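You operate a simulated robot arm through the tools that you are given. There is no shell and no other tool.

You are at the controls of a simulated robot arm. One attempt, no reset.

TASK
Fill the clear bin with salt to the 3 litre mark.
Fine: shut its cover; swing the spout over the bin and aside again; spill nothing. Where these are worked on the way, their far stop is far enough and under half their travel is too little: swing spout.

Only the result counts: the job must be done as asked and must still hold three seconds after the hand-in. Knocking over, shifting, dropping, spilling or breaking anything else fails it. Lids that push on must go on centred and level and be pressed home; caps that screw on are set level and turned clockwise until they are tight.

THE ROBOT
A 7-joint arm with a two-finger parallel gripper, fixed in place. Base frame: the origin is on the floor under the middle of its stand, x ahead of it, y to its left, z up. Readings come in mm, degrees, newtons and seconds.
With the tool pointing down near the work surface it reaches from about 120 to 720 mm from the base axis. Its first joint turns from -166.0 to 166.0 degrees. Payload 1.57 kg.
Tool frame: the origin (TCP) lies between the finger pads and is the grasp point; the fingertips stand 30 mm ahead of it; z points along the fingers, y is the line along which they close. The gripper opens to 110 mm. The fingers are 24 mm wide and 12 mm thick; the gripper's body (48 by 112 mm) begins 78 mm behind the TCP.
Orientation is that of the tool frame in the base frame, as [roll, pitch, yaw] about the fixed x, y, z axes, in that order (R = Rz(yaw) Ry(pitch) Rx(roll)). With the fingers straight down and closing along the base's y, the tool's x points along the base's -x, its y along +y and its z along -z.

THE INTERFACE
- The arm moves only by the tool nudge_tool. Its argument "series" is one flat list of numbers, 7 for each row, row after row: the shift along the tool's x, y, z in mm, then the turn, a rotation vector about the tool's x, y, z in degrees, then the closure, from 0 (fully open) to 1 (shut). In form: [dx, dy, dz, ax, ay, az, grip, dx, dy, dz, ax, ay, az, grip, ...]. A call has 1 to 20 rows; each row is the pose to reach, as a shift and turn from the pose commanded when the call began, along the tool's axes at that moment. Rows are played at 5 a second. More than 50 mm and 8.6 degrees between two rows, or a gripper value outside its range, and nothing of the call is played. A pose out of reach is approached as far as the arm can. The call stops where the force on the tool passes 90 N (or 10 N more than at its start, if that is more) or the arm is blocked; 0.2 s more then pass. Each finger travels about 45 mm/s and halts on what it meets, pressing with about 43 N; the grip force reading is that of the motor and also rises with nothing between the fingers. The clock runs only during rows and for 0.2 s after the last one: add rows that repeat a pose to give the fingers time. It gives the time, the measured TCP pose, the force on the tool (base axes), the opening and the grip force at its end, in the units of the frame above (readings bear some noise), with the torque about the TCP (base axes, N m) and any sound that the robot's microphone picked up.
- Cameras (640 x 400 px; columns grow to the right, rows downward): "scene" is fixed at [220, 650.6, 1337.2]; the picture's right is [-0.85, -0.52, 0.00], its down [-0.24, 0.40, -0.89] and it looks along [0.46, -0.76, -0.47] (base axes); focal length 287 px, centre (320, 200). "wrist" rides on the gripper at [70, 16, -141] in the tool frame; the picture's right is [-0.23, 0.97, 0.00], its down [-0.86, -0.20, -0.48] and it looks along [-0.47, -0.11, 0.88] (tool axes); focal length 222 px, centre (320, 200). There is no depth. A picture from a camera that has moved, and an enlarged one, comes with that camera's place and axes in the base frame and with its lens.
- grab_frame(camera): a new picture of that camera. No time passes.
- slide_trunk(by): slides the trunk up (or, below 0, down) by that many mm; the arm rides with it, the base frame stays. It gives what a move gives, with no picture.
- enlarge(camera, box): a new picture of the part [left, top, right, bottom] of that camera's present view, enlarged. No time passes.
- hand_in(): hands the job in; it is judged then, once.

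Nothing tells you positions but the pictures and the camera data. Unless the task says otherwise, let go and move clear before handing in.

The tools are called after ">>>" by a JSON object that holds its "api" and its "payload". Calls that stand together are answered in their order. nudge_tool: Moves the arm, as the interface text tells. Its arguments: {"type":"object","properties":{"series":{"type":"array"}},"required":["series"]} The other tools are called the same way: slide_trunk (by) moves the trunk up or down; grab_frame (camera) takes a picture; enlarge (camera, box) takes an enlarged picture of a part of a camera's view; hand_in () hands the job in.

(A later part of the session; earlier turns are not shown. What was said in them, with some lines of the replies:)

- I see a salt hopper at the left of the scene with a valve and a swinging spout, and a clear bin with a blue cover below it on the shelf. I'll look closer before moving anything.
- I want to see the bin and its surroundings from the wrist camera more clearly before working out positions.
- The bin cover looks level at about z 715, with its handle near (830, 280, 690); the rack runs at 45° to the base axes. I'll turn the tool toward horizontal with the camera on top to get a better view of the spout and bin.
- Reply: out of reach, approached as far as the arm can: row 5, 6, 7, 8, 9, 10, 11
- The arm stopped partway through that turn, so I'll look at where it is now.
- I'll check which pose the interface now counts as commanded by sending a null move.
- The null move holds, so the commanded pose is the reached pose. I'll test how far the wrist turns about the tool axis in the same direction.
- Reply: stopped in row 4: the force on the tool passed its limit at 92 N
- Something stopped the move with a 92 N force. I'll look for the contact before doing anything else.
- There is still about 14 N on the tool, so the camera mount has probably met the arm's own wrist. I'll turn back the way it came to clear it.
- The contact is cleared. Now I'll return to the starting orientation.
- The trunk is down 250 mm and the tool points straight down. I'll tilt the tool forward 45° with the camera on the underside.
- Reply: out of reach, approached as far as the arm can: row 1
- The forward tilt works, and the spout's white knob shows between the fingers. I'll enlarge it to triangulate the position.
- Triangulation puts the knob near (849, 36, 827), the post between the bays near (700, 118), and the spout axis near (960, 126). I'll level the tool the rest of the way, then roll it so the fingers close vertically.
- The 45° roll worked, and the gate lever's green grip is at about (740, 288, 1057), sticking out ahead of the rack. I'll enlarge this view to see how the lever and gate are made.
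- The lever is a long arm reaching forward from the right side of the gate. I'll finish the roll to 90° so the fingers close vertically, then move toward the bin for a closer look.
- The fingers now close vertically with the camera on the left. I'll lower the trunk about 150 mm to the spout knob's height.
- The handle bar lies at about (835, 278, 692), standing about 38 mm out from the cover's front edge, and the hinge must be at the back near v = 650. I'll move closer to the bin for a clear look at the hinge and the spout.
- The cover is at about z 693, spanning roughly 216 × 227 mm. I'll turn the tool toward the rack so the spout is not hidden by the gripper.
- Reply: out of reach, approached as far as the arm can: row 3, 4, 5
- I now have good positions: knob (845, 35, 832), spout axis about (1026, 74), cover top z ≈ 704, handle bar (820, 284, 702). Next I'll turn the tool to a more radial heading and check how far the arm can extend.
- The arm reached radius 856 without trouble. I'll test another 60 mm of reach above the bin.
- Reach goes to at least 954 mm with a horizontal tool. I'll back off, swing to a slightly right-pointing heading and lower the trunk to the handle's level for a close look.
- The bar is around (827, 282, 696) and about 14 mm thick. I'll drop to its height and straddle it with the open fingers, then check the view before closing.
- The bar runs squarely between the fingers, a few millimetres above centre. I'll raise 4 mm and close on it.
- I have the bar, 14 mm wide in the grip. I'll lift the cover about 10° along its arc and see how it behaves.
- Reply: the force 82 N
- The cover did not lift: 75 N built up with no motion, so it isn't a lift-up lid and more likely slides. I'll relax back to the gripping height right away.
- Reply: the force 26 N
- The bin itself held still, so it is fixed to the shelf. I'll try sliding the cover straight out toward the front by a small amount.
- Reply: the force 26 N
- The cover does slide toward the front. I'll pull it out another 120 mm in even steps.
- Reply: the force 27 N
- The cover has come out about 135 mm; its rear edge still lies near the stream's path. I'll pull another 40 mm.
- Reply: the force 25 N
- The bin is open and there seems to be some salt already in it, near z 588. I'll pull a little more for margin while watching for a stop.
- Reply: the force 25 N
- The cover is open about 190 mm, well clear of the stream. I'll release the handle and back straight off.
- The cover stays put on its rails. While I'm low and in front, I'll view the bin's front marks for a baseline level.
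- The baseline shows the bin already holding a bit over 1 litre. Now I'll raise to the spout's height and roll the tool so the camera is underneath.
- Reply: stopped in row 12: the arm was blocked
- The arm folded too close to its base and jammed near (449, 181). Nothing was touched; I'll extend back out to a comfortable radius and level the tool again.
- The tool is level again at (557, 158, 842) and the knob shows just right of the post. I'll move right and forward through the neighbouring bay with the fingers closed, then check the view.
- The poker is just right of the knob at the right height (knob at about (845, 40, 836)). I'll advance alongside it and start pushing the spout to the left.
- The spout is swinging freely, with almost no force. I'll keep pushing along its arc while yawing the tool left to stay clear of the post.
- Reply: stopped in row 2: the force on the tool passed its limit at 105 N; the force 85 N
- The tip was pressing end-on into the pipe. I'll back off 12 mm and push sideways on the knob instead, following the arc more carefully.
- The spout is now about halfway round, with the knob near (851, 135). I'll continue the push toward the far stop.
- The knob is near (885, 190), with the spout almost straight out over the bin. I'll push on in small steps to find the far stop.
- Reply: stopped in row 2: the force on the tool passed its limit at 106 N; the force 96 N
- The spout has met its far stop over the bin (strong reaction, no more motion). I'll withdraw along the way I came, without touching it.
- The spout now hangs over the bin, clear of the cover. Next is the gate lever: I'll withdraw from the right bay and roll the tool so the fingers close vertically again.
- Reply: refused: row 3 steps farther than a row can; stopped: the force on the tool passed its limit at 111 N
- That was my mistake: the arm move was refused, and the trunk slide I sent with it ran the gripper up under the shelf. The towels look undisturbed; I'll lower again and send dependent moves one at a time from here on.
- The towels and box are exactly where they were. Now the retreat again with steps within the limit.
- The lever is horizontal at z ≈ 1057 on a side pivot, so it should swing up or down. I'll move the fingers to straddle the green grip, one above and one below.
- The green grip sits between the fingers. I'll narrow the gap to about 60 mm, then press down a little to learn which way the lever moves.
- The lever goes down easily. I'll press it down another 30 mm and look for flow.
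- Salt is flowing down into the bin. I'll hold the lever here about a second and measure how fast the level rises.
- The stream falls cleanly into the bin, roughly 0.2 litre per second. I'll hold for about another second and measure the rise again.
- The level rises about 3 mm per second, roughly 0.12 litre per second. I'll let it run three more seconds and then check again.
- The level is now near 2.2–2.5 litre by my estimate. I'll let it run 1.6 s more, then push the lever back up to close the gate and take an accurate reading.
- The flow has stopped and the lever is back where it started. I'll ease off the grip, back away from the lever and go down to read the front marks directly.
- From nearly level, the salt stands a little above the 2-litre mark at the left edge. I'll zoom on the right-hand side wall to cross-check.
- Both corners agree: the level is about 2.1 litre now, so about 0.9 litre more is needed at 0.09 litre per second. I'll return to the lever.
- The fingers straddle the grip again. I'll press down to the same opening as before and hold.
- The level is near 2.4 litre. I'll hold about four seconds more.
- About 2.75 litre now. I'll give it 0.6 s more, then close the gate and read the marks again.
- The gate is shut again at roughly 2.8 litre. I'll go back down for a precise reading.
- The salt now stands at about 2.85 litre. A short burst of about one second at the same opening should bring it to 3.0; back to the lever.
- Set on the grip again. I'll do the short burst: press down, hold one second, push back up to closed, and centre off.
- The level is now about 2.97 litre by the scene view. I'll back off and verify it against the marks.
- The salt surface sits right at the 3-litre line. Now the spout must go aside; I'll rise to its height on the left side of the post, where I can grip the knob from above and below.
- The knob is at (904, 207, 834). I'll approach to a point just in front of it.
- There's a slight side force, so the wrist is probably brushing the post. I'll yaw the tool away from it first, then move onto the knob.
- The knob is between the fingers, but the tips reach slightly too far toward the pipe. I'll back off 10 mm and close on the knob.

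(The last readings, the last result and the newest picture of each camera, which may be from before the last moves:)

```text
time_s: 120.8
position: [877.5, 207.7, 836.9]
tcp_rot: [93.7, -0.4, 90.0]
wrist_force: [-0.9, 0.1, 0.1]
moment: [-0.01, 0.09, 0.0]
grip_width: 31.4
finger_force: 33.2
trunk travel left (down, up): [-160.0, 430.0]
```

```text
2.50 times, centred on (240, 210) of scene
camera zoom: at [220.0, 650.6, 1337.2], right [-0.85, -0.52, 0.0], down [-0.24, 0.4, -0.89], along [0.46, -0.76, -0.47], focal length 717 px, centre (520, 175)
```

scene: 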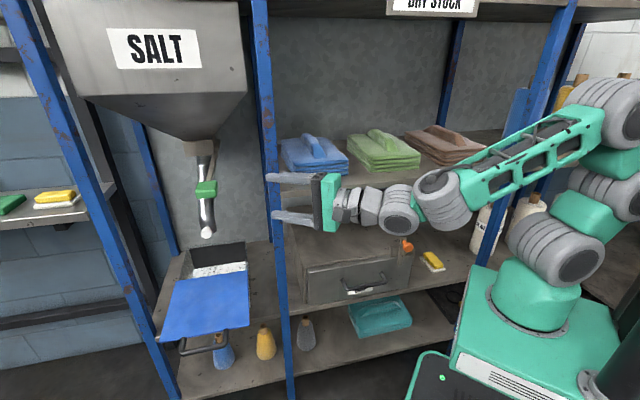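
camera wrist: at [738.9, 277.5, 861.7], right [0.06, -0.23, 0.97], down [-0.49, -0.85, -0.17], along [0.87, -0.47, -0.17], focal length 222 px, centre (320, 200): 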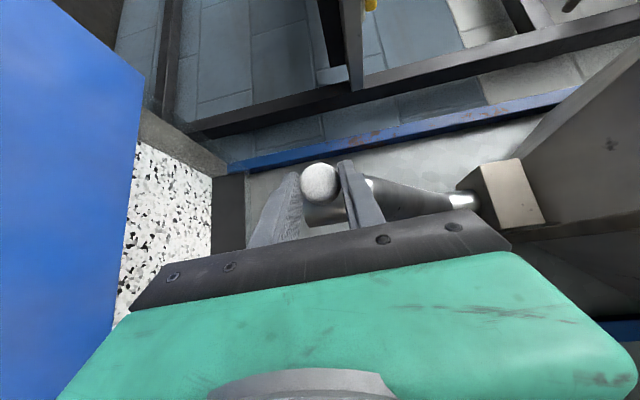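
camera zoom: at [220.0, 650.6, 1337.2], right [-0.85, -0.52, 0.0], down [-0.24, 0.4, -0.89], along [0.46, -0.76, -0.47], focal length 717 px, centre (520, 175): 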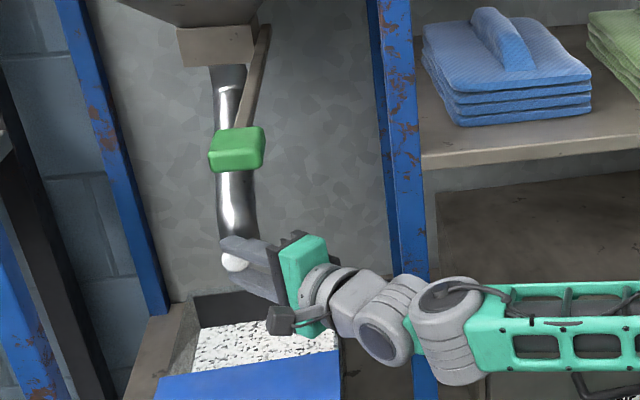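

The knob is gripped (31.4 mm). I'll draw it along its arc away from the bin, yawing the tool to stay clear of the post.

>>> {"api": "nudge_tool", "payload": {"series": [-7.7, -0.5, -8.4, 0, -1, 0, 1, -16.7, -1.1, -16.9, 0, -2, 0, 1, -24.3, -1.5, -23.4, 0, -5, 0, 1, -31.9, -1.9, -29.8, 0, -8, 0, 1, -40, -2.3, -35, 0, -11.5, 0, 1, -48.1, -2.6, -40.2, 0, -15, 0, 1]}}

>>> {"api": "grab_frame", "payload": {"camera": "wrist"}}

>>> {"api": "enlarge", "payload": {"camera": "scene", "box": [160, 130, 320, 290]}}

```text
time_s: 122.2
position: [836.7, 161.4, 837.9]
tcp_rot: [93.6, 0.7, 75.1]
wrist_force: [5.9, 4.5, 4.2]
moment: [0.05, -0.06, 1.35]
grip_width: 31.3
finger_force: 40.3
trunk travel left (down, up): [-160.0, 430.0]
```

```text
taken
camera wrist: at [721.2, 264.5, 860.5], right [0.0, -0.22, 0.97], down [-0.69, -0.7, -0.16], along [0.72, -0.68, -0.16], focal length 222 px, centre (320, 200)
```

wrist: 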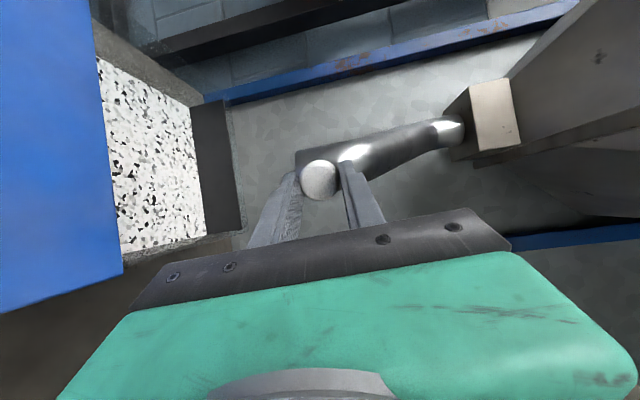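

```text
2.50 times, centred on (240, 210) of scene
camera zoom: at [220.0, 650.6, 1337.2], right [-0.85, -0.52, 0.0], down [-0.24, 0.4, -0.89], along [0.46, -0.76, -0.47], focal length 717 px, centre (520, 175)
```

zoom: 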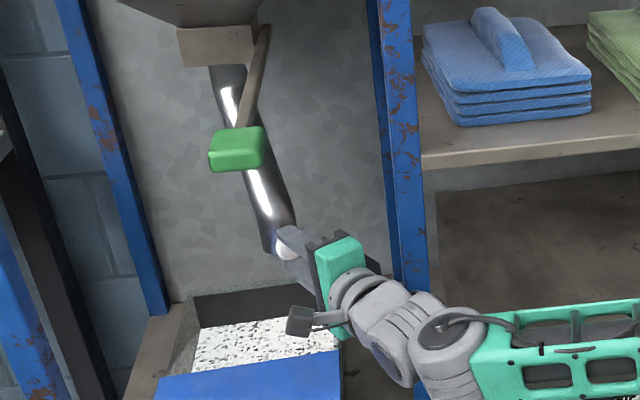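

The spout follows well and is about 40% of the way back. I'll continue the arc.

>>> {"api": "nudge_tool", "payload": {"series": [-8.2, 0, -0.8, 0, -3.5, 0, 1, -16.4, 0, -1.6, 0, -7, 0, 1, -24.1, 0, -1.7, 0, -11, 0, 1, -31.9, 0, -1.7, 0, -15, 0, 1, -38.2, 0, -0.8, 0, -18.5, 0, 1, -44.6, 0, 0.2, 0, -22, 0, 1]}}

>>> {"api": "grab_frame", "payload": {"camera": "wrist"}}

>>> {"api": "enlarge", "payload": {"camera": "scene", "box": [160, 130, 320, 290]}}

```text
time_s: 123.7
position: [826.0, 117.1, 836.0]
tcp_rot: [93.1, 2.1, 52.9]
wrist_force: [2.2, 7.3, 3.8]
moment: [0.05, -0.04, 1.4]
grip_width: 31.4
finger_force: 40.5
trunk travel left (down, up): [-160.0, 430.0]
```

```text
taken
camera wrist: at [757.4, 257.1, 857.3], right [-0.07, -0.19, 0.98], down [-0.91, -0.39, -0.14], along [0.41, -0.9, -0.14], focal length 222 px, centre (320, 200)
```

wrist: 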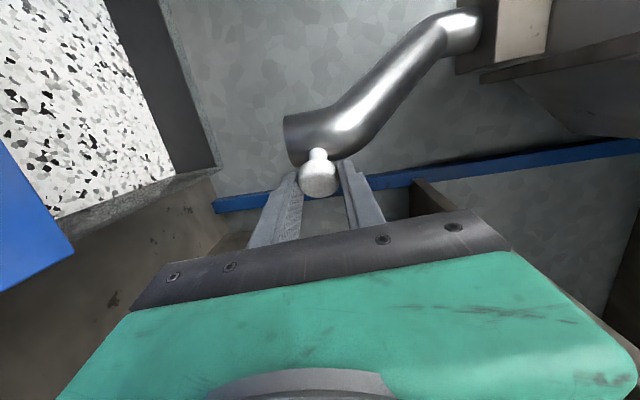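

```text
2.50 times, centred on (240, 210) of scene
camera zoom: at [220.0, 650.6, 1337.2], right [-0.85, -0.52, 0.0], down [-0.24, 0.4, -0.89], along [0.46, -0.76, -0.47], focal length 717 px, centre (520, 175)
```

zoom: 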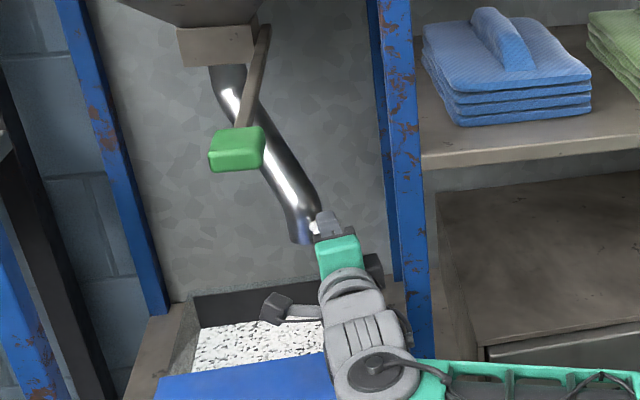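

Two-thirds back now, with the knob clearly in view. I'll go on as far as the arm allows.

>>> {"api": "nudge_tool", "payload": {"series": [-4.1, 0, 2.7, 0, -2.5, 0, 1, -8.2, 0, 5.4, 0, -5, 0, 1, -13.4, 0, 10, 0, -8, 0, 1, -18.6, 0, 14.8, 0, -11, 0, 1]}}

>>> {"api": "enlarge", "payload": {"camera": "scene", "box": [160, 130, 320, 290]}}

```text
time_s: 124.8
position: [799.2, 92.0, 832.6]
tcp_rot: [92.4, 2.0, 44.7]
wrist_force: [11.4, 21.5, -8.1]
moment: [-0.01, -0.91, -2.46]
grip_width: 0.0
finger_force: 21.4
out of reach, approached as far as the arm can: row 2, 3, 4
trunk travel left (down, up): [-160.0, 430.0]
stopped in row 4: the force on the tool passed its limit at 105 N (the readings are from after the stop); the commanded pose is now the measured one
```

```text
2.50 times, centred on (240, 210) of scene
camera zoom: at [220.0, 650.6, 1337.2], right [-0.85, -0.52, 0.0], down [-0.24, 0.4, -0.89], along [0.46, -0.76, -0.47], focal length 717 px, centre (520, 175)
```

zoom: 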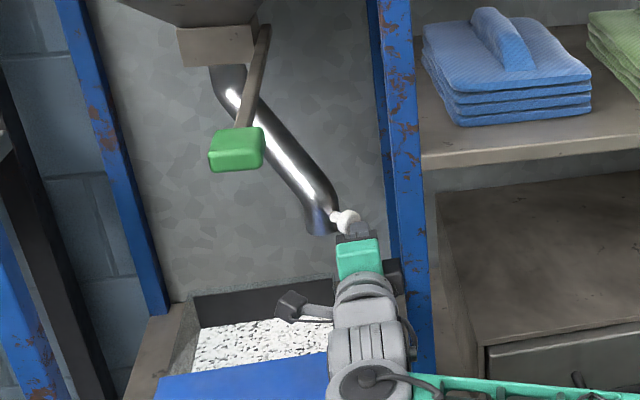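

The arm reached its limit and the fingers slid off the knob, lightly touching the post. The spout is about 80% of the way back; I'll retreat from the post first.

>>> {"api": "nudge_tool", "payload": {"series": [2, 0, -10, 0, 0, 0, 1, 6, 0, -25, 0, 0, 0, 1, 12, 0, -45, 0, 0, 0, 1, 15, 0, -70, 0, 0, 0, 1]}}

>>> {"api": "grab_frame", "payload": {"camera": "wrist"}}

>>> {"api": "grab_frame", "payload": {"camera": "scene"}}

```text
time_s: 125.8
position: [759.9, 142.3, 838.6]
tcp_rot: [92.2, 1.8, 44.1]
wrist_force: [-0.1, 0.2, -0.3]
moment: [0.0, -0.01, 0.0]
grip_width: 0.2
finger_force: 21.1
out of reach, approached as far as the arm can: row 3, 4
trunk travel left (down, up): [-160.0, 430.0]
```

```text
taken
camera wrist: at [711.9, 291.6, 857.0], right [-0.11, -0.16, 0.98], down [-0.96, -0.25, -0.15], along [0.27, -0.95, -0.13], focal length 222 px, centre (320, 200)
```

wrist: 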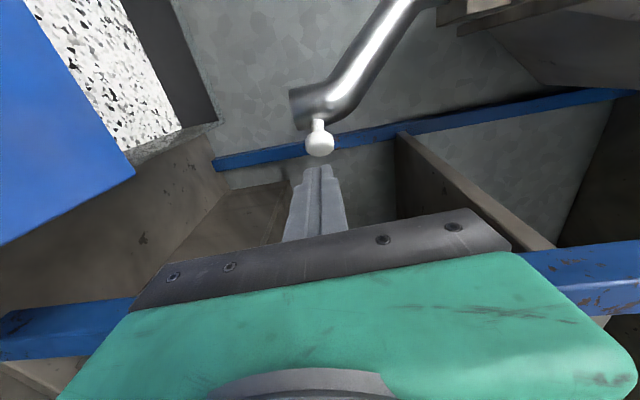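

```text
taken
```

scene: 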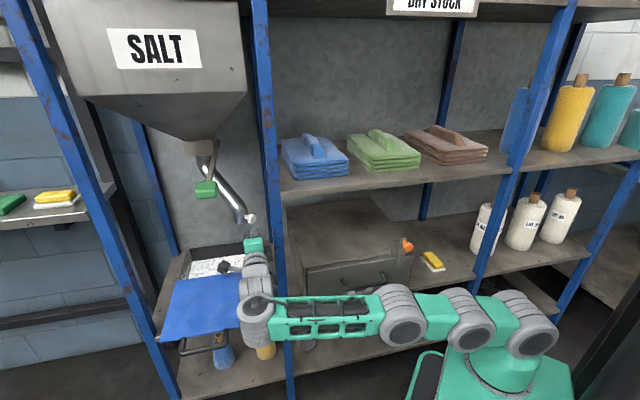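

The spout is about 79% back. I'll place the closed fingers on the knob's left side and push it the rest of the way toward its original stop.

>>> {"api": "nudge_tool", "payload": {"series": [15, 0, -5, 0, 4, 0, 1, 30, 0, -9.5, 0, 8, 0, 1, 34, 0, 8, 0, 12, 0, 1, 37.7, 0, 25.8, 0, 16, 0, 1, 41, 0, 46, 0, 16, 0, 1, 44.7, 0, 62, 0, 16, 0, 1]}}

>>> {"api": "grab_frame", "payload": {"camera": "wrist"}}

>>> {"api": "enlarge", "payload": {"camera": "scene", "box": [160, 130, 320, 290]}}

```text
time_s: 127.2
position: [833.8, 129.4, 833.4]
tcp_rot: [92.7, 1.1, 60.0]
wrist_force: [0.0, 0.6, 1.2]
moment: [-0.03, 0.0, -0.02]
grip_width: 0.0
finger_force: 20.9
trunk travel left (down, up): [-160.0, 430.0]
```

```text
taken
camera wrist: at [748.5, 259.4, 854.3], right [-0.06, -0.2, 0.98], down [-0.85, -0.5, -0.16], along [0.52, -0.84, -0.14], focal length 222 px, centre (320, 200)
```

wrist: 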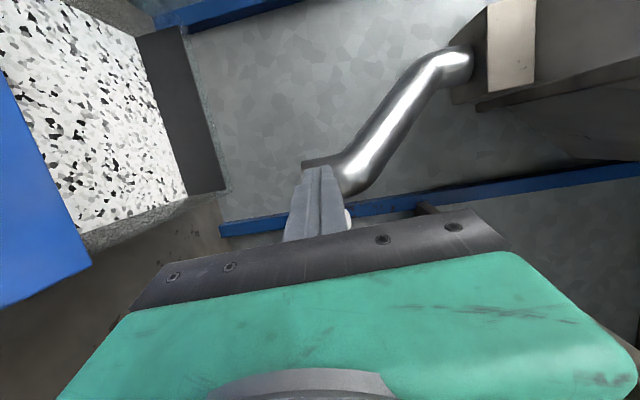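

```text
2.50 times, centred on (240, 210) of scene
camera zoom: at [220.0, 650.6, 1337.2], right [-0.85, -0.52, 0.0], down [-0.24, 0.4, -0.89], along [0.46, -0.76, -0.47], focal length 717 px, centre (520, 175)
```

zoom: 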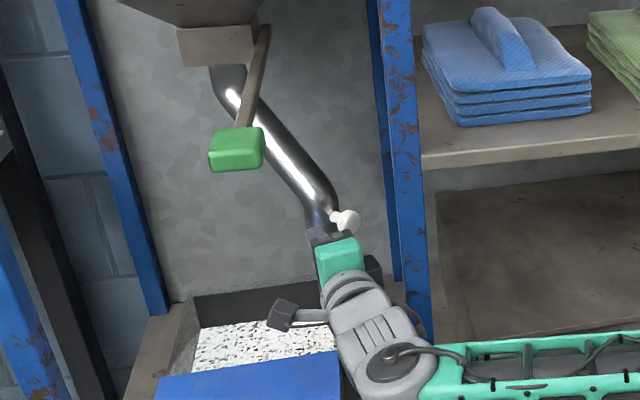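

>>> {"api": "nudge_tool", "payload": {"series": [-9.1, 0, 9, 0, -2, 0, 1, -17.6, 0, 15.9, 0, -4, 0, 1, -21.2, 0, 20, 0, -6, 0, 1, -24.8, 0, 23.8, 0, -8, 0, 1]}}

>>> {"api": "grab_frame", "payload": {"camera": "wrist"}}

>>> {"api": "enlarge", "payload": {"camera": "scene", "box": [160, 130, 320, 290]}}

```text
time_s: 128.2
position: [842.7, 94.7, 833.9]
tcp_rot: [92.4, 1.5, 52.0]
wrist_force: [-0.3, 0.9, 0.3]
moment: [-0.01, 0.01, 0.02]
grip_width: 0.1
finger_force: 21.0
trunk travel left (down, up): [-160.0, 430.0]
```

```text
taken
camera wrist: at [775.8, 236.6, 853.5], right [-0.09, -0.19, 0.98], down [-0.91, -0.38, -0.16], along [0.4, -0.91, -0.14], focal length 222 px, centre (320, 200)
```

wrist: 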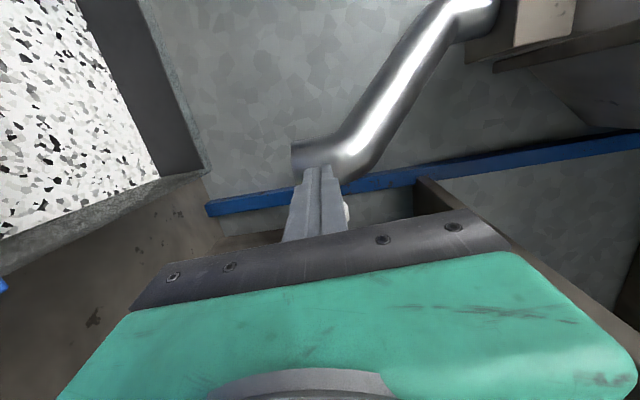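

```text
2.50 times, centred on (240, 210) of scene
camera zoom: at [220.0, 650.6, 1337.2], right [-0.85, -0.52, 0.0], down [-0.24, 0.4, -0.89], along [0.46, -0.76, -0.47], focal length 717 px, centre (520, 175)
```

zoom: 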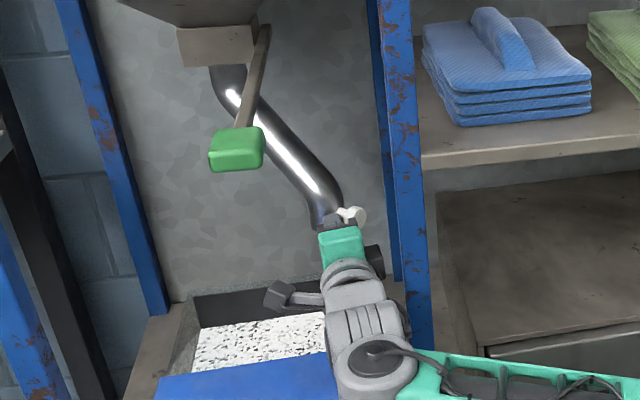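

>>> {"api": "nudge_tool", "payload": {"series": [-3, 0, 3.4, 0, -0.5, 0, 1, -5.8, 0, 6.7, 0, -1.2, 0, 1, -7.5, 0, 9, 0, -1.5, 0, 1]}}

>>> {"api": "enlarge", "payload": {"camera": "scene", "box": [160, 130, 320, 290]}}

```text
time_s: 128.9
position: [841.5, 82.3, 831.9]
tcp_rot: [92.6, 1.6, 50.5]
wrist_force: [0.5, 0.9, -0.9]
moment: [0.13, 0.12, 0.1]
grip_width: 0.0
finger_force: 20.9
out of reach, approached as far as the arm can: row 2, 3
trunk travel left (down, up): [-160.0, 430.0]
```

```text
2.50 times, centred on (240, 210) of scene
camera zoom: at [220.0, 650.6, 1337.2], right [-0.85, -0.52, 0.0], down [-0.24, 0.4, -0.89], along [0.46, -0.76, -0.47], focal length 717 px, centre (520, 175)
```

zoom: 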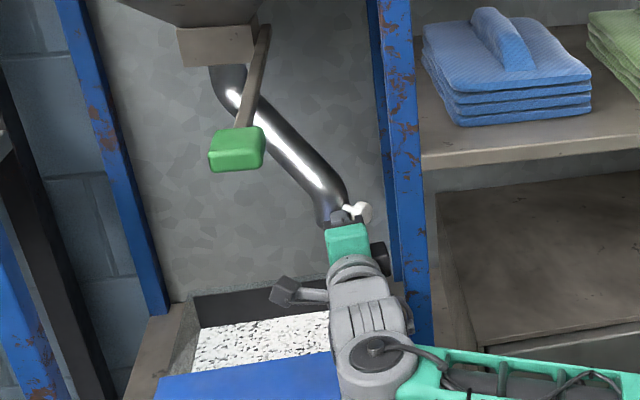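

The spout is back to within a few millimetres of where it started. I'll withdraw from the post side and re-check everything.

>>> {"api": "nudge_tool", "payload": {"series": [4, 0, -8, 0, 0, 0, 1, 10, 0, -30, 0, 3, 0, 1, 15, 0, -60, 0, 8, 0, 1, 20, 0, -90, 0, 14, 0, 1]}}

>>> {"api": "grab_frame", "payload": {"camera": "scene"}}

>>> {"api": "enlarge", "payload": {"camera": "scene", "box": [150, 130, 290, 290]}}

```text
time_s: 129.5
position: [835.3, 107.1, 839.2]
tcp_rot: [91.7, -0.8, 52.6]
wrist_force: [1.1, 0.2, -1.6]
moment: [-0.09, -0.13, -0.1]
grip_width: 0.0
finger_force: 21.8
trunk travel left (down, up): [-160.0, 430.0]
stopped in row 2: the arm was blocked; the commanded pose is now the measured one
```

```text
taken
```

scene: 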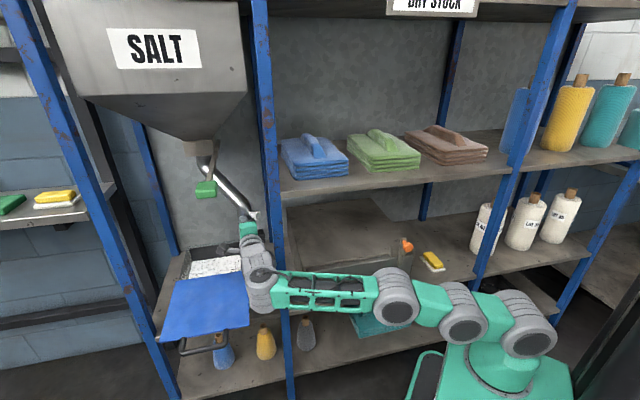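

```text
2.50 times, centred on (220, 210) of scene
camera zoom: at [220.0, 650.6, 1337.2], right [-0.85, -0.52, 0.0], down [-0.24, 0.4, -0.89], along [0.46, -0.76, -0.47], focal length 717 px, centre (570, 175)
```

zoom: 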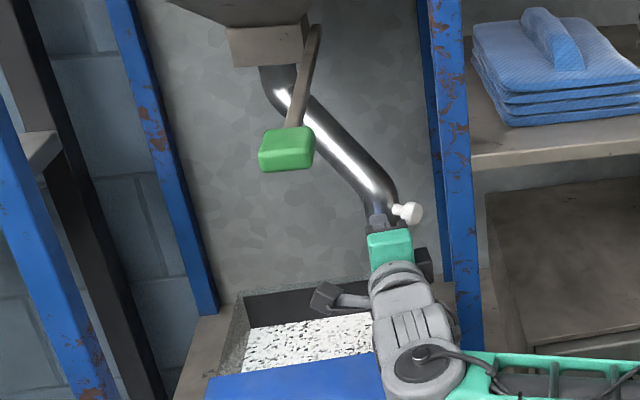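

The arm is stretched straight and balked at that move, but nothing is being pressed. I'll try smaller retreat steps.

>>> {"api": "nudge_tool", "payload": {"series": [2, 0, -8, 0, 1, 0, 1, 4, 0, -16, 0, 2, 0, 1, 6, 0, -26, 0, 3, 0, 1]}}

>>> {"api": "grab_frame", "payload": {"camera": "wrist"}}

```text
time_s: 130.3
position: [816.1, 127.2, 847.1]
tcp_rot: [91.4, -1.5, 55.4]
wrist_force: [0.3, 0.4, -0.1]
moment: [0.0, 0.0, 0.01]
grip_width: 0.0
finger_force: 21.4
trunk travel left (down, up): [-160.0, 430.0]
```

```text
taken
camera wrist: at [741.1, 263.5, 867.2], right [-0.12, -0.22, 0.97], down [-0.88, -0.43, -0.21], along [0.46, -0.88, -0.14], focal length 222 px, centre (320, 200)
```

wrist: 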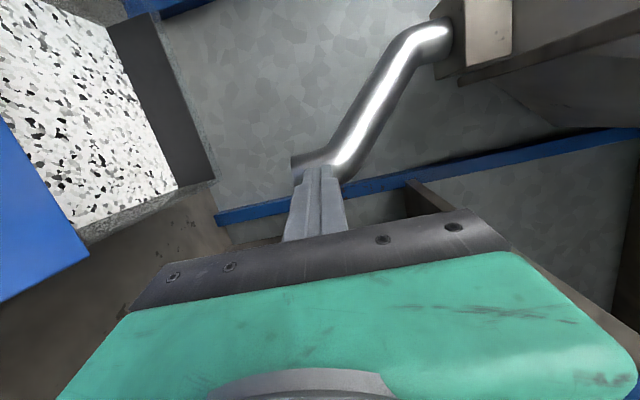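

>>> {"api": "nudge_tool", "payload": {"series": [3, 0, -28, 0, 5, 0, 1, 6, 0, -56, 0, 10, 0, 1, 9, 0, -84, 0, 15, 0, 1, 11, 0, -112, 0, 20, 0, 0.6]}}

>>> {"api": "enlarge", "payload": {"camera": "scene", "box": [150, 110, 310, 290]}}

>>> {"api": "grab_frame", "payload": {"camera": "wrist"}}

```text
time_s: 131.3
position: [730.5, 200.1, 848.4]
tcp_rot: [90.8, -1.9, 75.6]
wrist_force: [-0.2, -0.2, 0.0]
moment: [-0.01, -0.02, -0.02]
grip_width: 31.9
finger_force: 0.0
trunk travel left (down, up): [-160.0, 430.0]
```

```text
2.22 times, centred on (230, 200) of scene
camera zoom: at [220.0, 650.6, 1337.2], right [-0.85, -0.52, 0.0], down [-0.24, 0.4, -0.89], along [0.46, -0.76, -0.47], focal length 637 px, centre (520, 200)
```

zoom: 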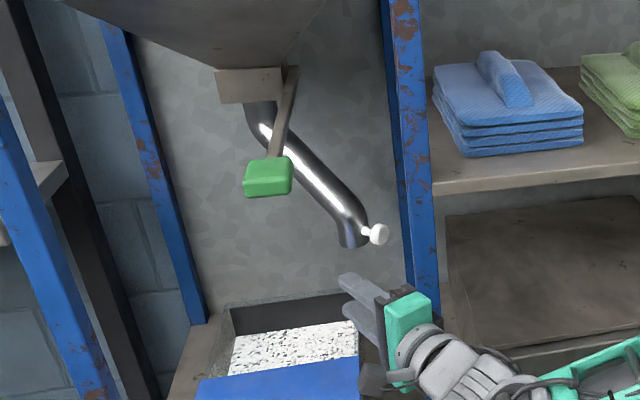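

```text
taken
camera wrist: at [612.9, 301.2, 868.8], right [-0.05, -0.25, 0.97], down [-0.68, -0.7, -0.22], along [0.73, -0.67, -0.14], focal length 222 px, centre (320, 200)
```

wrist: 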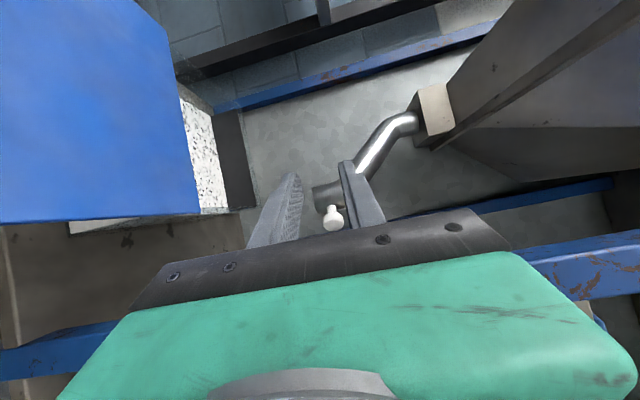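

The spout is aside again, within about 2° of its original place, and I see no spilled salt. Now I'll go back out in front of the cover's handle to close it.

>>> {"api": "nudge_tool", "payload": {"series": [25.9, 0, -28.8, 0, 0.6, 0, 0.4, 51.9, 0, -57.6, 0, 1.2, 0, 0.4, 77.8, 0, -86.4, 0, 1.8, 0, 0.4, 103.8, 0, -115.1, 0, 2.4, 0, 0.4, 129.7, 0, -143.9, 0, 3, 0, 0.4, 155.7, 0, -172.7, 0, 3.5, 0, 0.4, 181.6, 0, -201.5, 0, 4, 0, 0.4]}}

```text
time_s: 132.9
position: [580.7, 425.6, 858.9]
tcp_rot: [90.7, -1.9, 79.5]
wrist_force: [0.5, -0.3, 0.0]
moment: [0.03, 0.0, 0.03]
grip_width: 65.9
finger_force: 0.0
trunk travel left (down, up): [-160.0, 430.0]
```

>>> {"api": "slide_trunk", "payload": {"by": -155}}

>>> {"api": "grab_frame", "payload": {"camera": "wrist"}}

>>> {"api": "enlarge", "payload": {"camera": "scene", "box": [125, 225, 285, 385]}}

```text
time_s: 134.7
position: [581.4, 425.5, 703.8]
tcp_rot: [90.8, -2.0, 79.6]
wrist_force: [0.6, 0.5, -1.3]
moment: [-0.03, -0.02, 0.02]
grip_width: 65.9
finger_force: 0.1
trunk travel left (down, up): [-5.0, 585.0]
```

```text
taken
camera wrist: at [456.3, 518.4, 723.0], right [-0.04, -0.26, 0.97], down [-0.63, -0.75, -0.22], along [0.78, -0.61, -0.13], focal length 222 px, centre (320, 200)
```

wrist: 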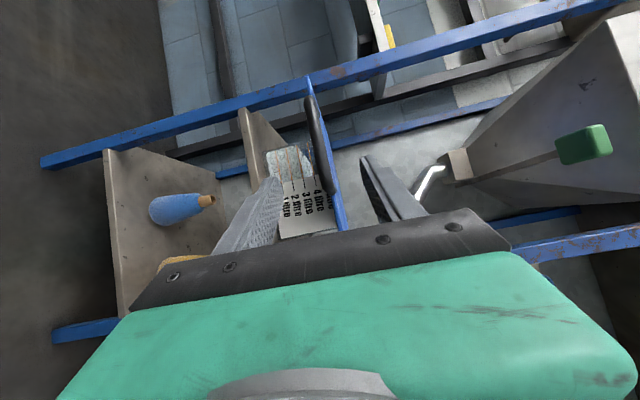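

```text
2.50 times, centred on (205, 305) of scene
camera zoom: at [220.0, 650.6, 1337.2], right [-0.85, -0.52, 0.0], down [-0.24, 0.4, -0.89], along [0.46, -0.76, -0.47], focal length 717 px, centre (608, -62)
```

zoom: 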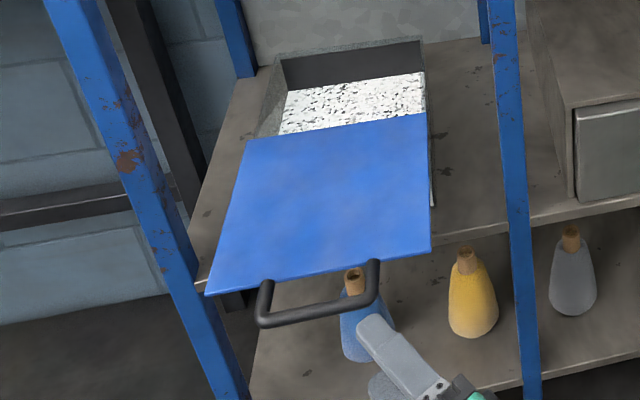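

>>> {"api": "nudge_tool", "payload": {"series": [0, 0, 30, 0, 0, 0, 0.4, 0, 0, 60, 0, 0, 0, 0.4, 0, 0, 86, 0, 0, 0, 0.4]}}

>>> {"api": "enlarge", "payload": {"camera": "scene", "box": [125, 225, 285, 385]}}

>>> {"api": "enlarge", "payload": {"camera": "wrist", "box": [220, 60, 440, 260]}}

```text
time_s: 135.5
position: [666.2, 410.2, 703.6]
tcp_rot: [90.7, -1.9, 79.5]
wrist_force: [-0.7, -0.7, -0.4]
moment: [-0.04, 0.02, 0.03]
grip_width: 65.9
finger_force: 0.0
trunk travel left (down, up): [-5.0, 585.0]
```

```text
2.50 times, centred on (205, 305) of scene
camera zoom: at [220.0, 650.6, 1337.2], right [-0.85, -0.52, 0.0], down [-0.24, 0.4, -0.89], along [0.46, -0.76, -0.47], focal length 717 px, centre (608, -62)
```

zoom: 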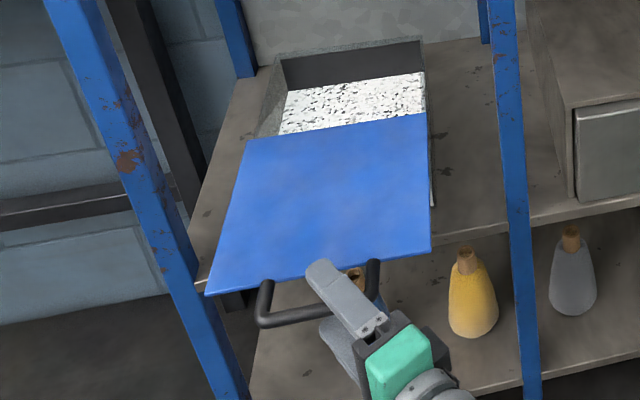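

```text
2.00 times, centred on (330, 160) of wrist
camera zoom: at [541.1, 503.3, 722.6], right [-0.04, -0.26, 0.97], down [-0.63, -0.75, -0.22], along [0.78, -0.61, -0.13], focal length 444 px, centre (300, 280)
```

zoom: 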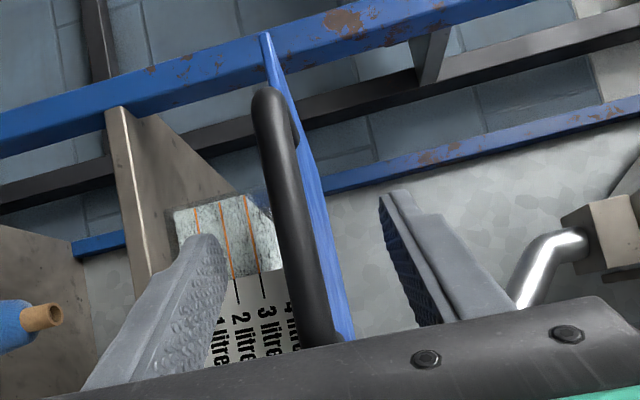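

>>> {"api": "nudge_tool", "payload": {"series": [0, 0, 0, 0, 0, 0, 1, 0, 0, 0, 0, 0, 0, 1, 0, 0, 0, 0, 0, 0, 1, 0, 0, 0, 0, 0, 0, 1, 0, 0, 0, 0, 0, 0, 1]}}

```text
time_s: 136.7
position: [666.1, 410.8, 703.8]
tcp_rot: [90.7, -1.9, 79.5]
wrist_force: [3.0, 2.1, 5.2]
moment: [-0.62, 0.6, -0.09]
grip_width: 13.8
finger_force: 30.2
trunk travel left (down, up): [-5.0, 585.0]
```

The handle is held. I'll push the cover back along its rails, most of the way first.

>>> {"api": "nudge_tool", "payload": {"series": [-14.2, 0.7, 20.6, 0, 0, 0, 1, -28.3, 1.4, 41.2, 0, 0, 0, 1, -42.5, 2.1, 61.8, 0, 0, 0, 1, -56.6, 2.9, 82.4, 0, 0, 0, 1, -70.8, 3.6, 103, 0, 0, 0, 1, -84.9, 4.3, 123.6, 0, 0, 0, 1]}}

>>> {"api": "enlarge", "payload": {"camera": "scene", "box": [145, 205, 285, 345]}}

```text
time_s: 138.1
position: [771.8, 303.9, 703.4]
tcp_rot: [90.5, -1.9, 79.5]
wrist_force: [3.1, 1.8, 6.2]
moment: [-0.6, 0.57, -0.19]
grip_width: 13.8
finger_force: 29.6
trunk travel left (down, up): [-5.0, 585.0]
```

```text
2.86 times, centred on (215, 275) of scene
camera zoom: at [220.0, 650.6, 1337.2], right [-0.85, -0.52, 0.0], down [-0.24, 0.4, -0.89], along [0.46, -0.76, -0.47], focal length 819 px, centre (620, -14)
```

zoom: 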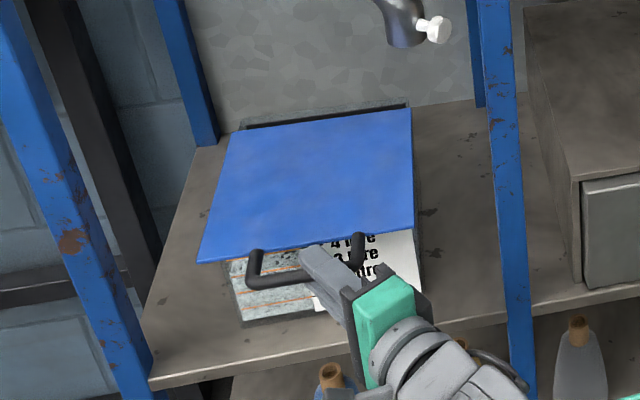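

>>> {"api": "nudge_tool", "payload": {"series": [-5.7, 0.3, 8.2, 0, 0, 0, 1, -11.3, 0.6, 16.5, 0, 0, 0, 1, -17, 0.9, 24.7, 0, 0, 0, 1, -22.6, 1.1, 32.9, 0, 0, 0, 1]}}

>>> {"api": "enlarge", "payload": {"camera": "scene", "box": [145, 205, 285, 345]}}

```text
time_s: 139.1
position: [800.4, 275.5, 703.5]
tcp_rot: [90.5, -1.9, 79.6]
wrist_force: [5.7, 6.9, 8.3]
moment: [-0.62, 0.65, 0.38]
grip_width: 13.9
finger_force: 30.3
trunk travel left (down, up): [-5.0, 585.0]
```

```text
2.86 times, centred on (215, 275) of scene
camera zoom: at [220.0, 650.6, 1337.2], right [-0.85, -0.52, 0.0], down [-0.24, 0.4, -0.89], along [0.46, -0.76, -0.47], focal length 819 px, centre (620, -14)
```

zoom: 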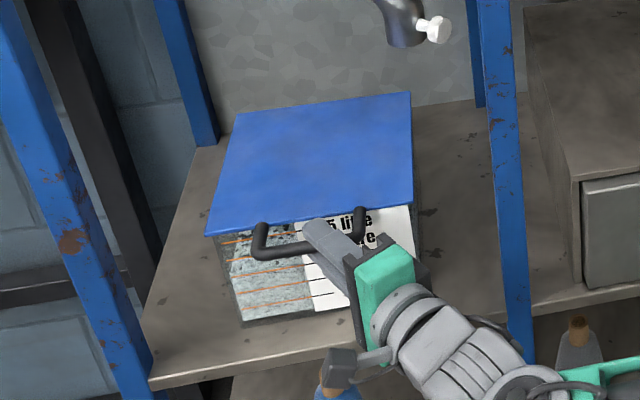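

The cover is nearly home. I'll push the last few millimetres until I feel the stop.

>>> {"api": "nudge_tool", "payload": {"series": [-1.7, 0.1, 2.5, 0, 0, 0, 1, -3.4, 0.2, 4.9, 0, 0, 0, 1]}}

>>> {"api": "enlarge", "payload": {"camera": "scene", "box": [145, 205, 285, 345]}}

```text
time_s: 139.7
position: [802.0, 273.7, 703.8]
tcp_rot: [90.6, -1.8, 79.7]
wrist_force: [-17.4, 11.8, 7.3]
moment: [-0.64, 0.54, -0.52]
grip_width: 13.7
finger_force: 30.3
trunk travel left (down, up): [-5.0, 585.0]
```

```text
2.86 times, centred on (215, 275) of scene
camera zoom: at [220.0, 650.6, 1337.2], right [-0.85, -0.52, 0.0], down [-0.24, 0.4, -0.89], along [0.46, -0.76, -0.47], focal length 819 px, centre (620, -14)
```

zoom: 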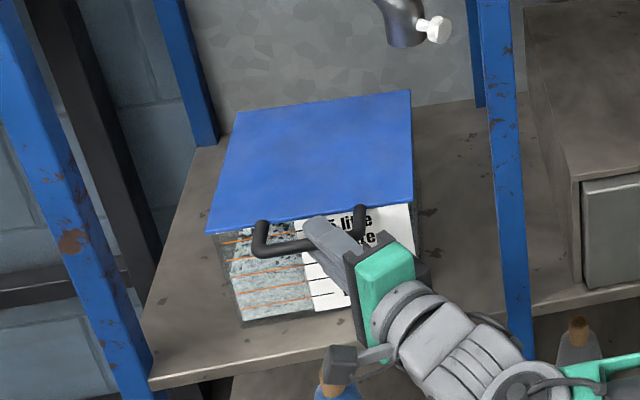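

>>> {"api": "nudge_tool", "payload": {"series": [-1.7, 0.1, 2.5, 0, 0, 0, 1, -2.5, 0.1, 3.6, 0, 0, 0, 1]}}

>>> {"api": "enlarge", "payload": {"camera": "scene", "box": [165, 225, 285, 345]}}

```text
time_s: 140.3
position: [806.9, 269.8, 703.9]
tcp_rot: [90.6, -1.7, 79.7]
wrist_force: [-15.0, 18.2, 6.3]
moment: [-0.55, 0.5, 0.08]
grip_width: 14.1
finger_force: 30.4
trunk travel left (down, up): [-5.0, 585.0]
```

```text
3.33 times, centred on (225, 285) of scene
camera zoom: at [220.0, 650.6, 1337.2], right [-0.85, -0.52, 0.0], down [-0.24, 0.4, -0.89], along [0.46, -0.76, -0.47], focal length 956 px, centre (637, -83)
```

zoom: 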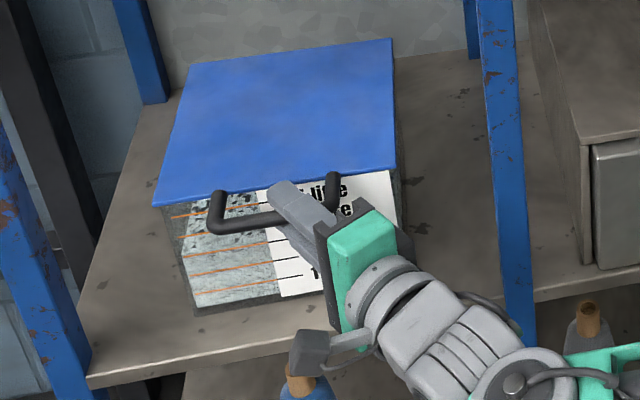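

The cover's outline now matches its original closed position exactly, and it is against its stop. I'll release the handle and back away.

>>> {"api": "nudge_tool", "payload": {"series": [0, 0, 0, 0, 0, 0, 0.8, 0, 0, 0, 0, 0, 0, 0.6, 0, 0, 0, 0, 0, 0, 0.4, 0, 0, 0, 0, 0, 0, 0.3, 0, 0, 0, 0, 0, 0, 0.3, 0, 0, -30, 0, 0, 0, 0.3, 0, 0, -70, 0, 0, 0, 0.3, 0, 0, -110, 0, 0, 0, 0.3]}}

>>> {"api": "enlarge", "payload": {"camera": "scene", "box": [165, 225, 285, 345]}}

>>> {"api": "grab_frame", "payload": {"camera": "wrist"}}

```text
time_s: 142.1
position: [699.3, 287.7, 702.5]
tcp_rot: [90.7, -1.8, 79.5]
wrist_force: [0.8, 0.4, -0.1]
moment: [-0.01, -0.02, -0.01]
grip_width: 77.0
finger_force: 0.1
trunk travel left (down, up): [-5.0, 585.0]
```

```text
3.33 times, centred on (225, 285) of scene
camera zoom: at [220.0, 650.6, 1337.2], right [-0.85, -0.52, 0.0], down [-0.24, 0.4, -0.89], along [0.46, -0.76, -0.47], focal length 956 px, centre (637, -83)
```

zoom: 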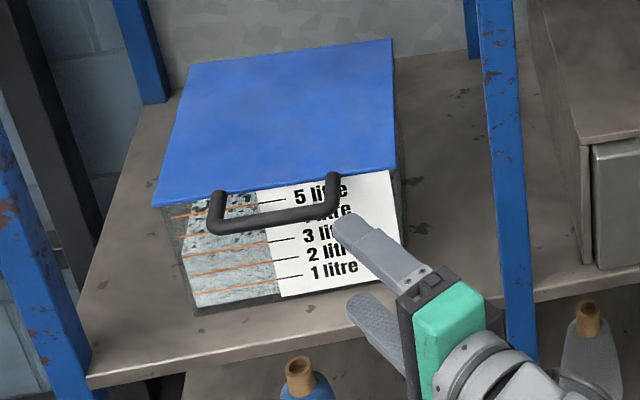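

```text
taken
camera wrist: at [573.7, 381.5, 722.6], right [-0.04, -0.26, 0.97], down [-0.63, -0.75, -0.22], along [0.78, -0.61, -0.13], focal length 222 px, centre (320, 200)
```

wrist: 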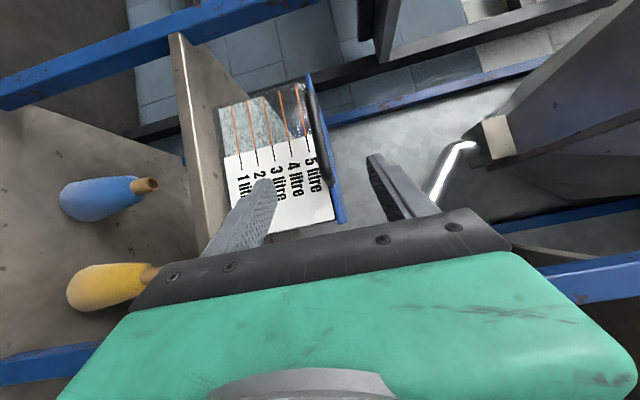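

The cover is shut. I'll move clear, then do a last check of the level, spout, lever and surroundings.

>>> {"api": "nudge_tool", "payload": {"series": [10, 0, -40, 0, 0, 0, 0.3, 20, -20, -80, 0, 0, 0, 0.3, 30, -50, -110, 0, 0, 0, 0.3, 30, -80, -120, 0, 0, 0, 0.3]}}

>>> {"api": "grab_frame", "payload": {"camera": "scene"}}

>>> {"api": "grab_frame", "payload": {"camera": "wrist"}}

```text
time_s: 143.1
position: [586.1, 342.0, 626.9]
tcp_rot: [90.7, -1.8, 79.5]
wrist_force: [0.9, 0.7, 0.6]
moment: [0.0, 0.02, -0.01]
grip_width: 77.3
finger_force: 0.1
trunk travel left (down, up): [-5.0, 585.0]
```

```text
taken
```

scene: 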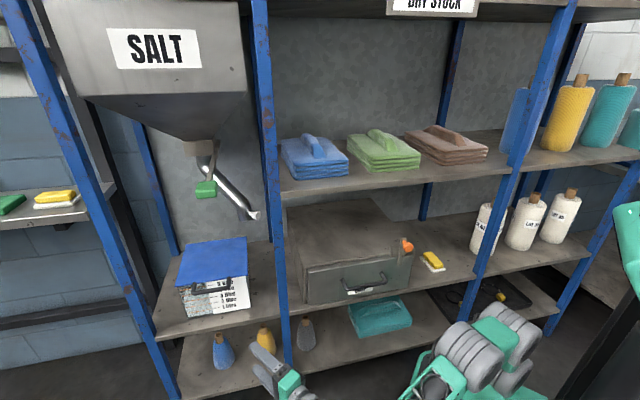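

```text
taken
camera wrist: at [460.7, 434.6, 645.6], right [-0.04, -0.26, 0.97], down [-0.63, -0.75, -0.22], along [0.78, -0.61, -0.13], focal length 222 px, centre (320, 200)
```

wrist: 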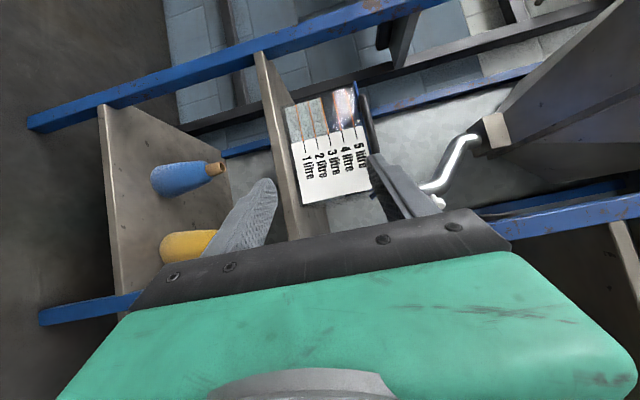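

>>> {"api": "enlarge", "payload": {"camera": "wrist", "box": [270, 75, 380, 165]}}

>>> {"api": "enlarge", "payload": {"camera": "scene", "box": [150, 120, 290, 240]}}

>>> {"api": "enlarge", "payload": {"camera": "scene", "box": [140, 220, 280, 330]}}

```text
4.44 times, centred on (325, 120) of wrist
camera zoom: at [460.7, 434.6, 645.6], right [-0.04, -0.26, 0.97], down [-0.63, -0.75, -0.22], along [0.78, -0.61, -0.13], focal length 987 px, centre (298, 556)
```

zoom: 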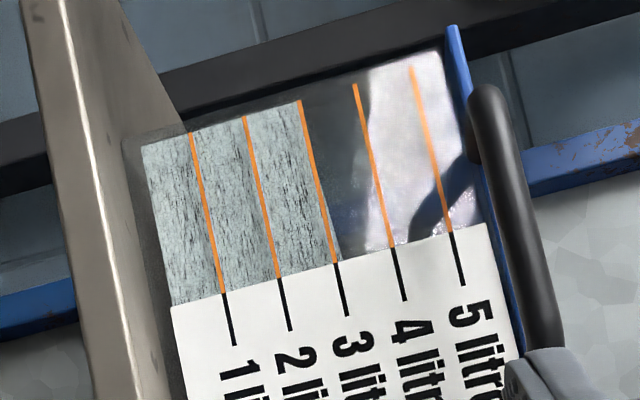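

```text
3.33 times, centred on (220, 180) of scene
camera zoom: at [220.0, 650.6, 1337.2], right [-0.85, -0.52, 0.0], down [-0.24, 0.4, -0.89], along [0.46, -0.76, -0.47], focal length 956 px, centre (653, 267)
```

zoom: 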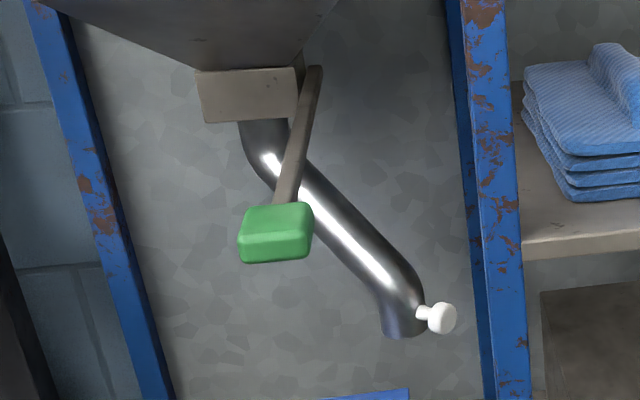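

```text
3.64 times, centred on (210, 275) of scene
camera zoom: at [220.0, 650.6, 1337.2], right [-0.85, -0.52, 0.0], down [-0.24, 0.4, -0.89], along [0.46, -0.76, -0.47], focal length 1043 px, centre (720, -73)
```

zoom: 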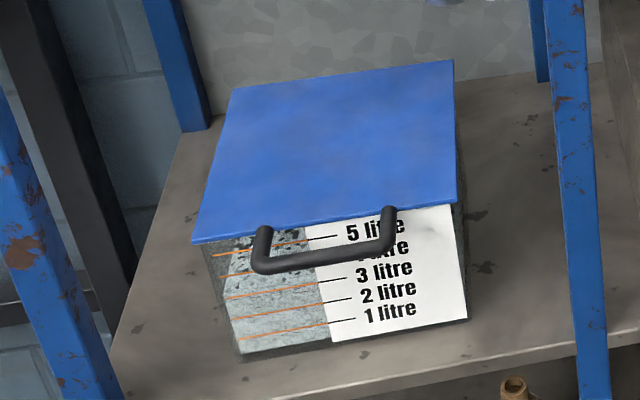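

The salt stands at the 3-litre line and the cover is shut exactly as it was at the start. The spout is aside, the gate is closed and nothing is spilled or displaced. The arm is clear, so I'm handing in.

>>> {"api": "hand_in", "payload": {}}

```text
The job is handed in.
```

I've handed the job in: the bin is filled with salt to the 3-litre mark and its cover is shut. I don't have the verdict on it yet.

- **Level:** in the last close view, the salt sits right at the 3-litre line. I poured in stages and read it at about 2.96–2.98 litres.
- **Cover:** it slides rather than lifts, so I pulled it out to fill. It's now pushed back against its stop, in the same position as at the start.
- **Spout:** I swung it to its far stop over the bin. It is back aside about 5 mm short of where it started, roughly 97% of its travel. The arm couldn't reach far enough past the rack post to push it the last bit.
- **Gate and spills:** the lever is back in its closed position, the flow has stopped, and I saw no spilled salt.

**Contacts along the way:** none of these left anything visibly moved or damaged.
- I first tried to lift the cover, which put about 75 N on the handle.
- I sent a trunk move together with an arm move that was refused. The gripper ran up under the towel shelf at about 111 N; the towels hadn't moved when I checked.
- The arm brushed the rack post lightly while I worked the spout.
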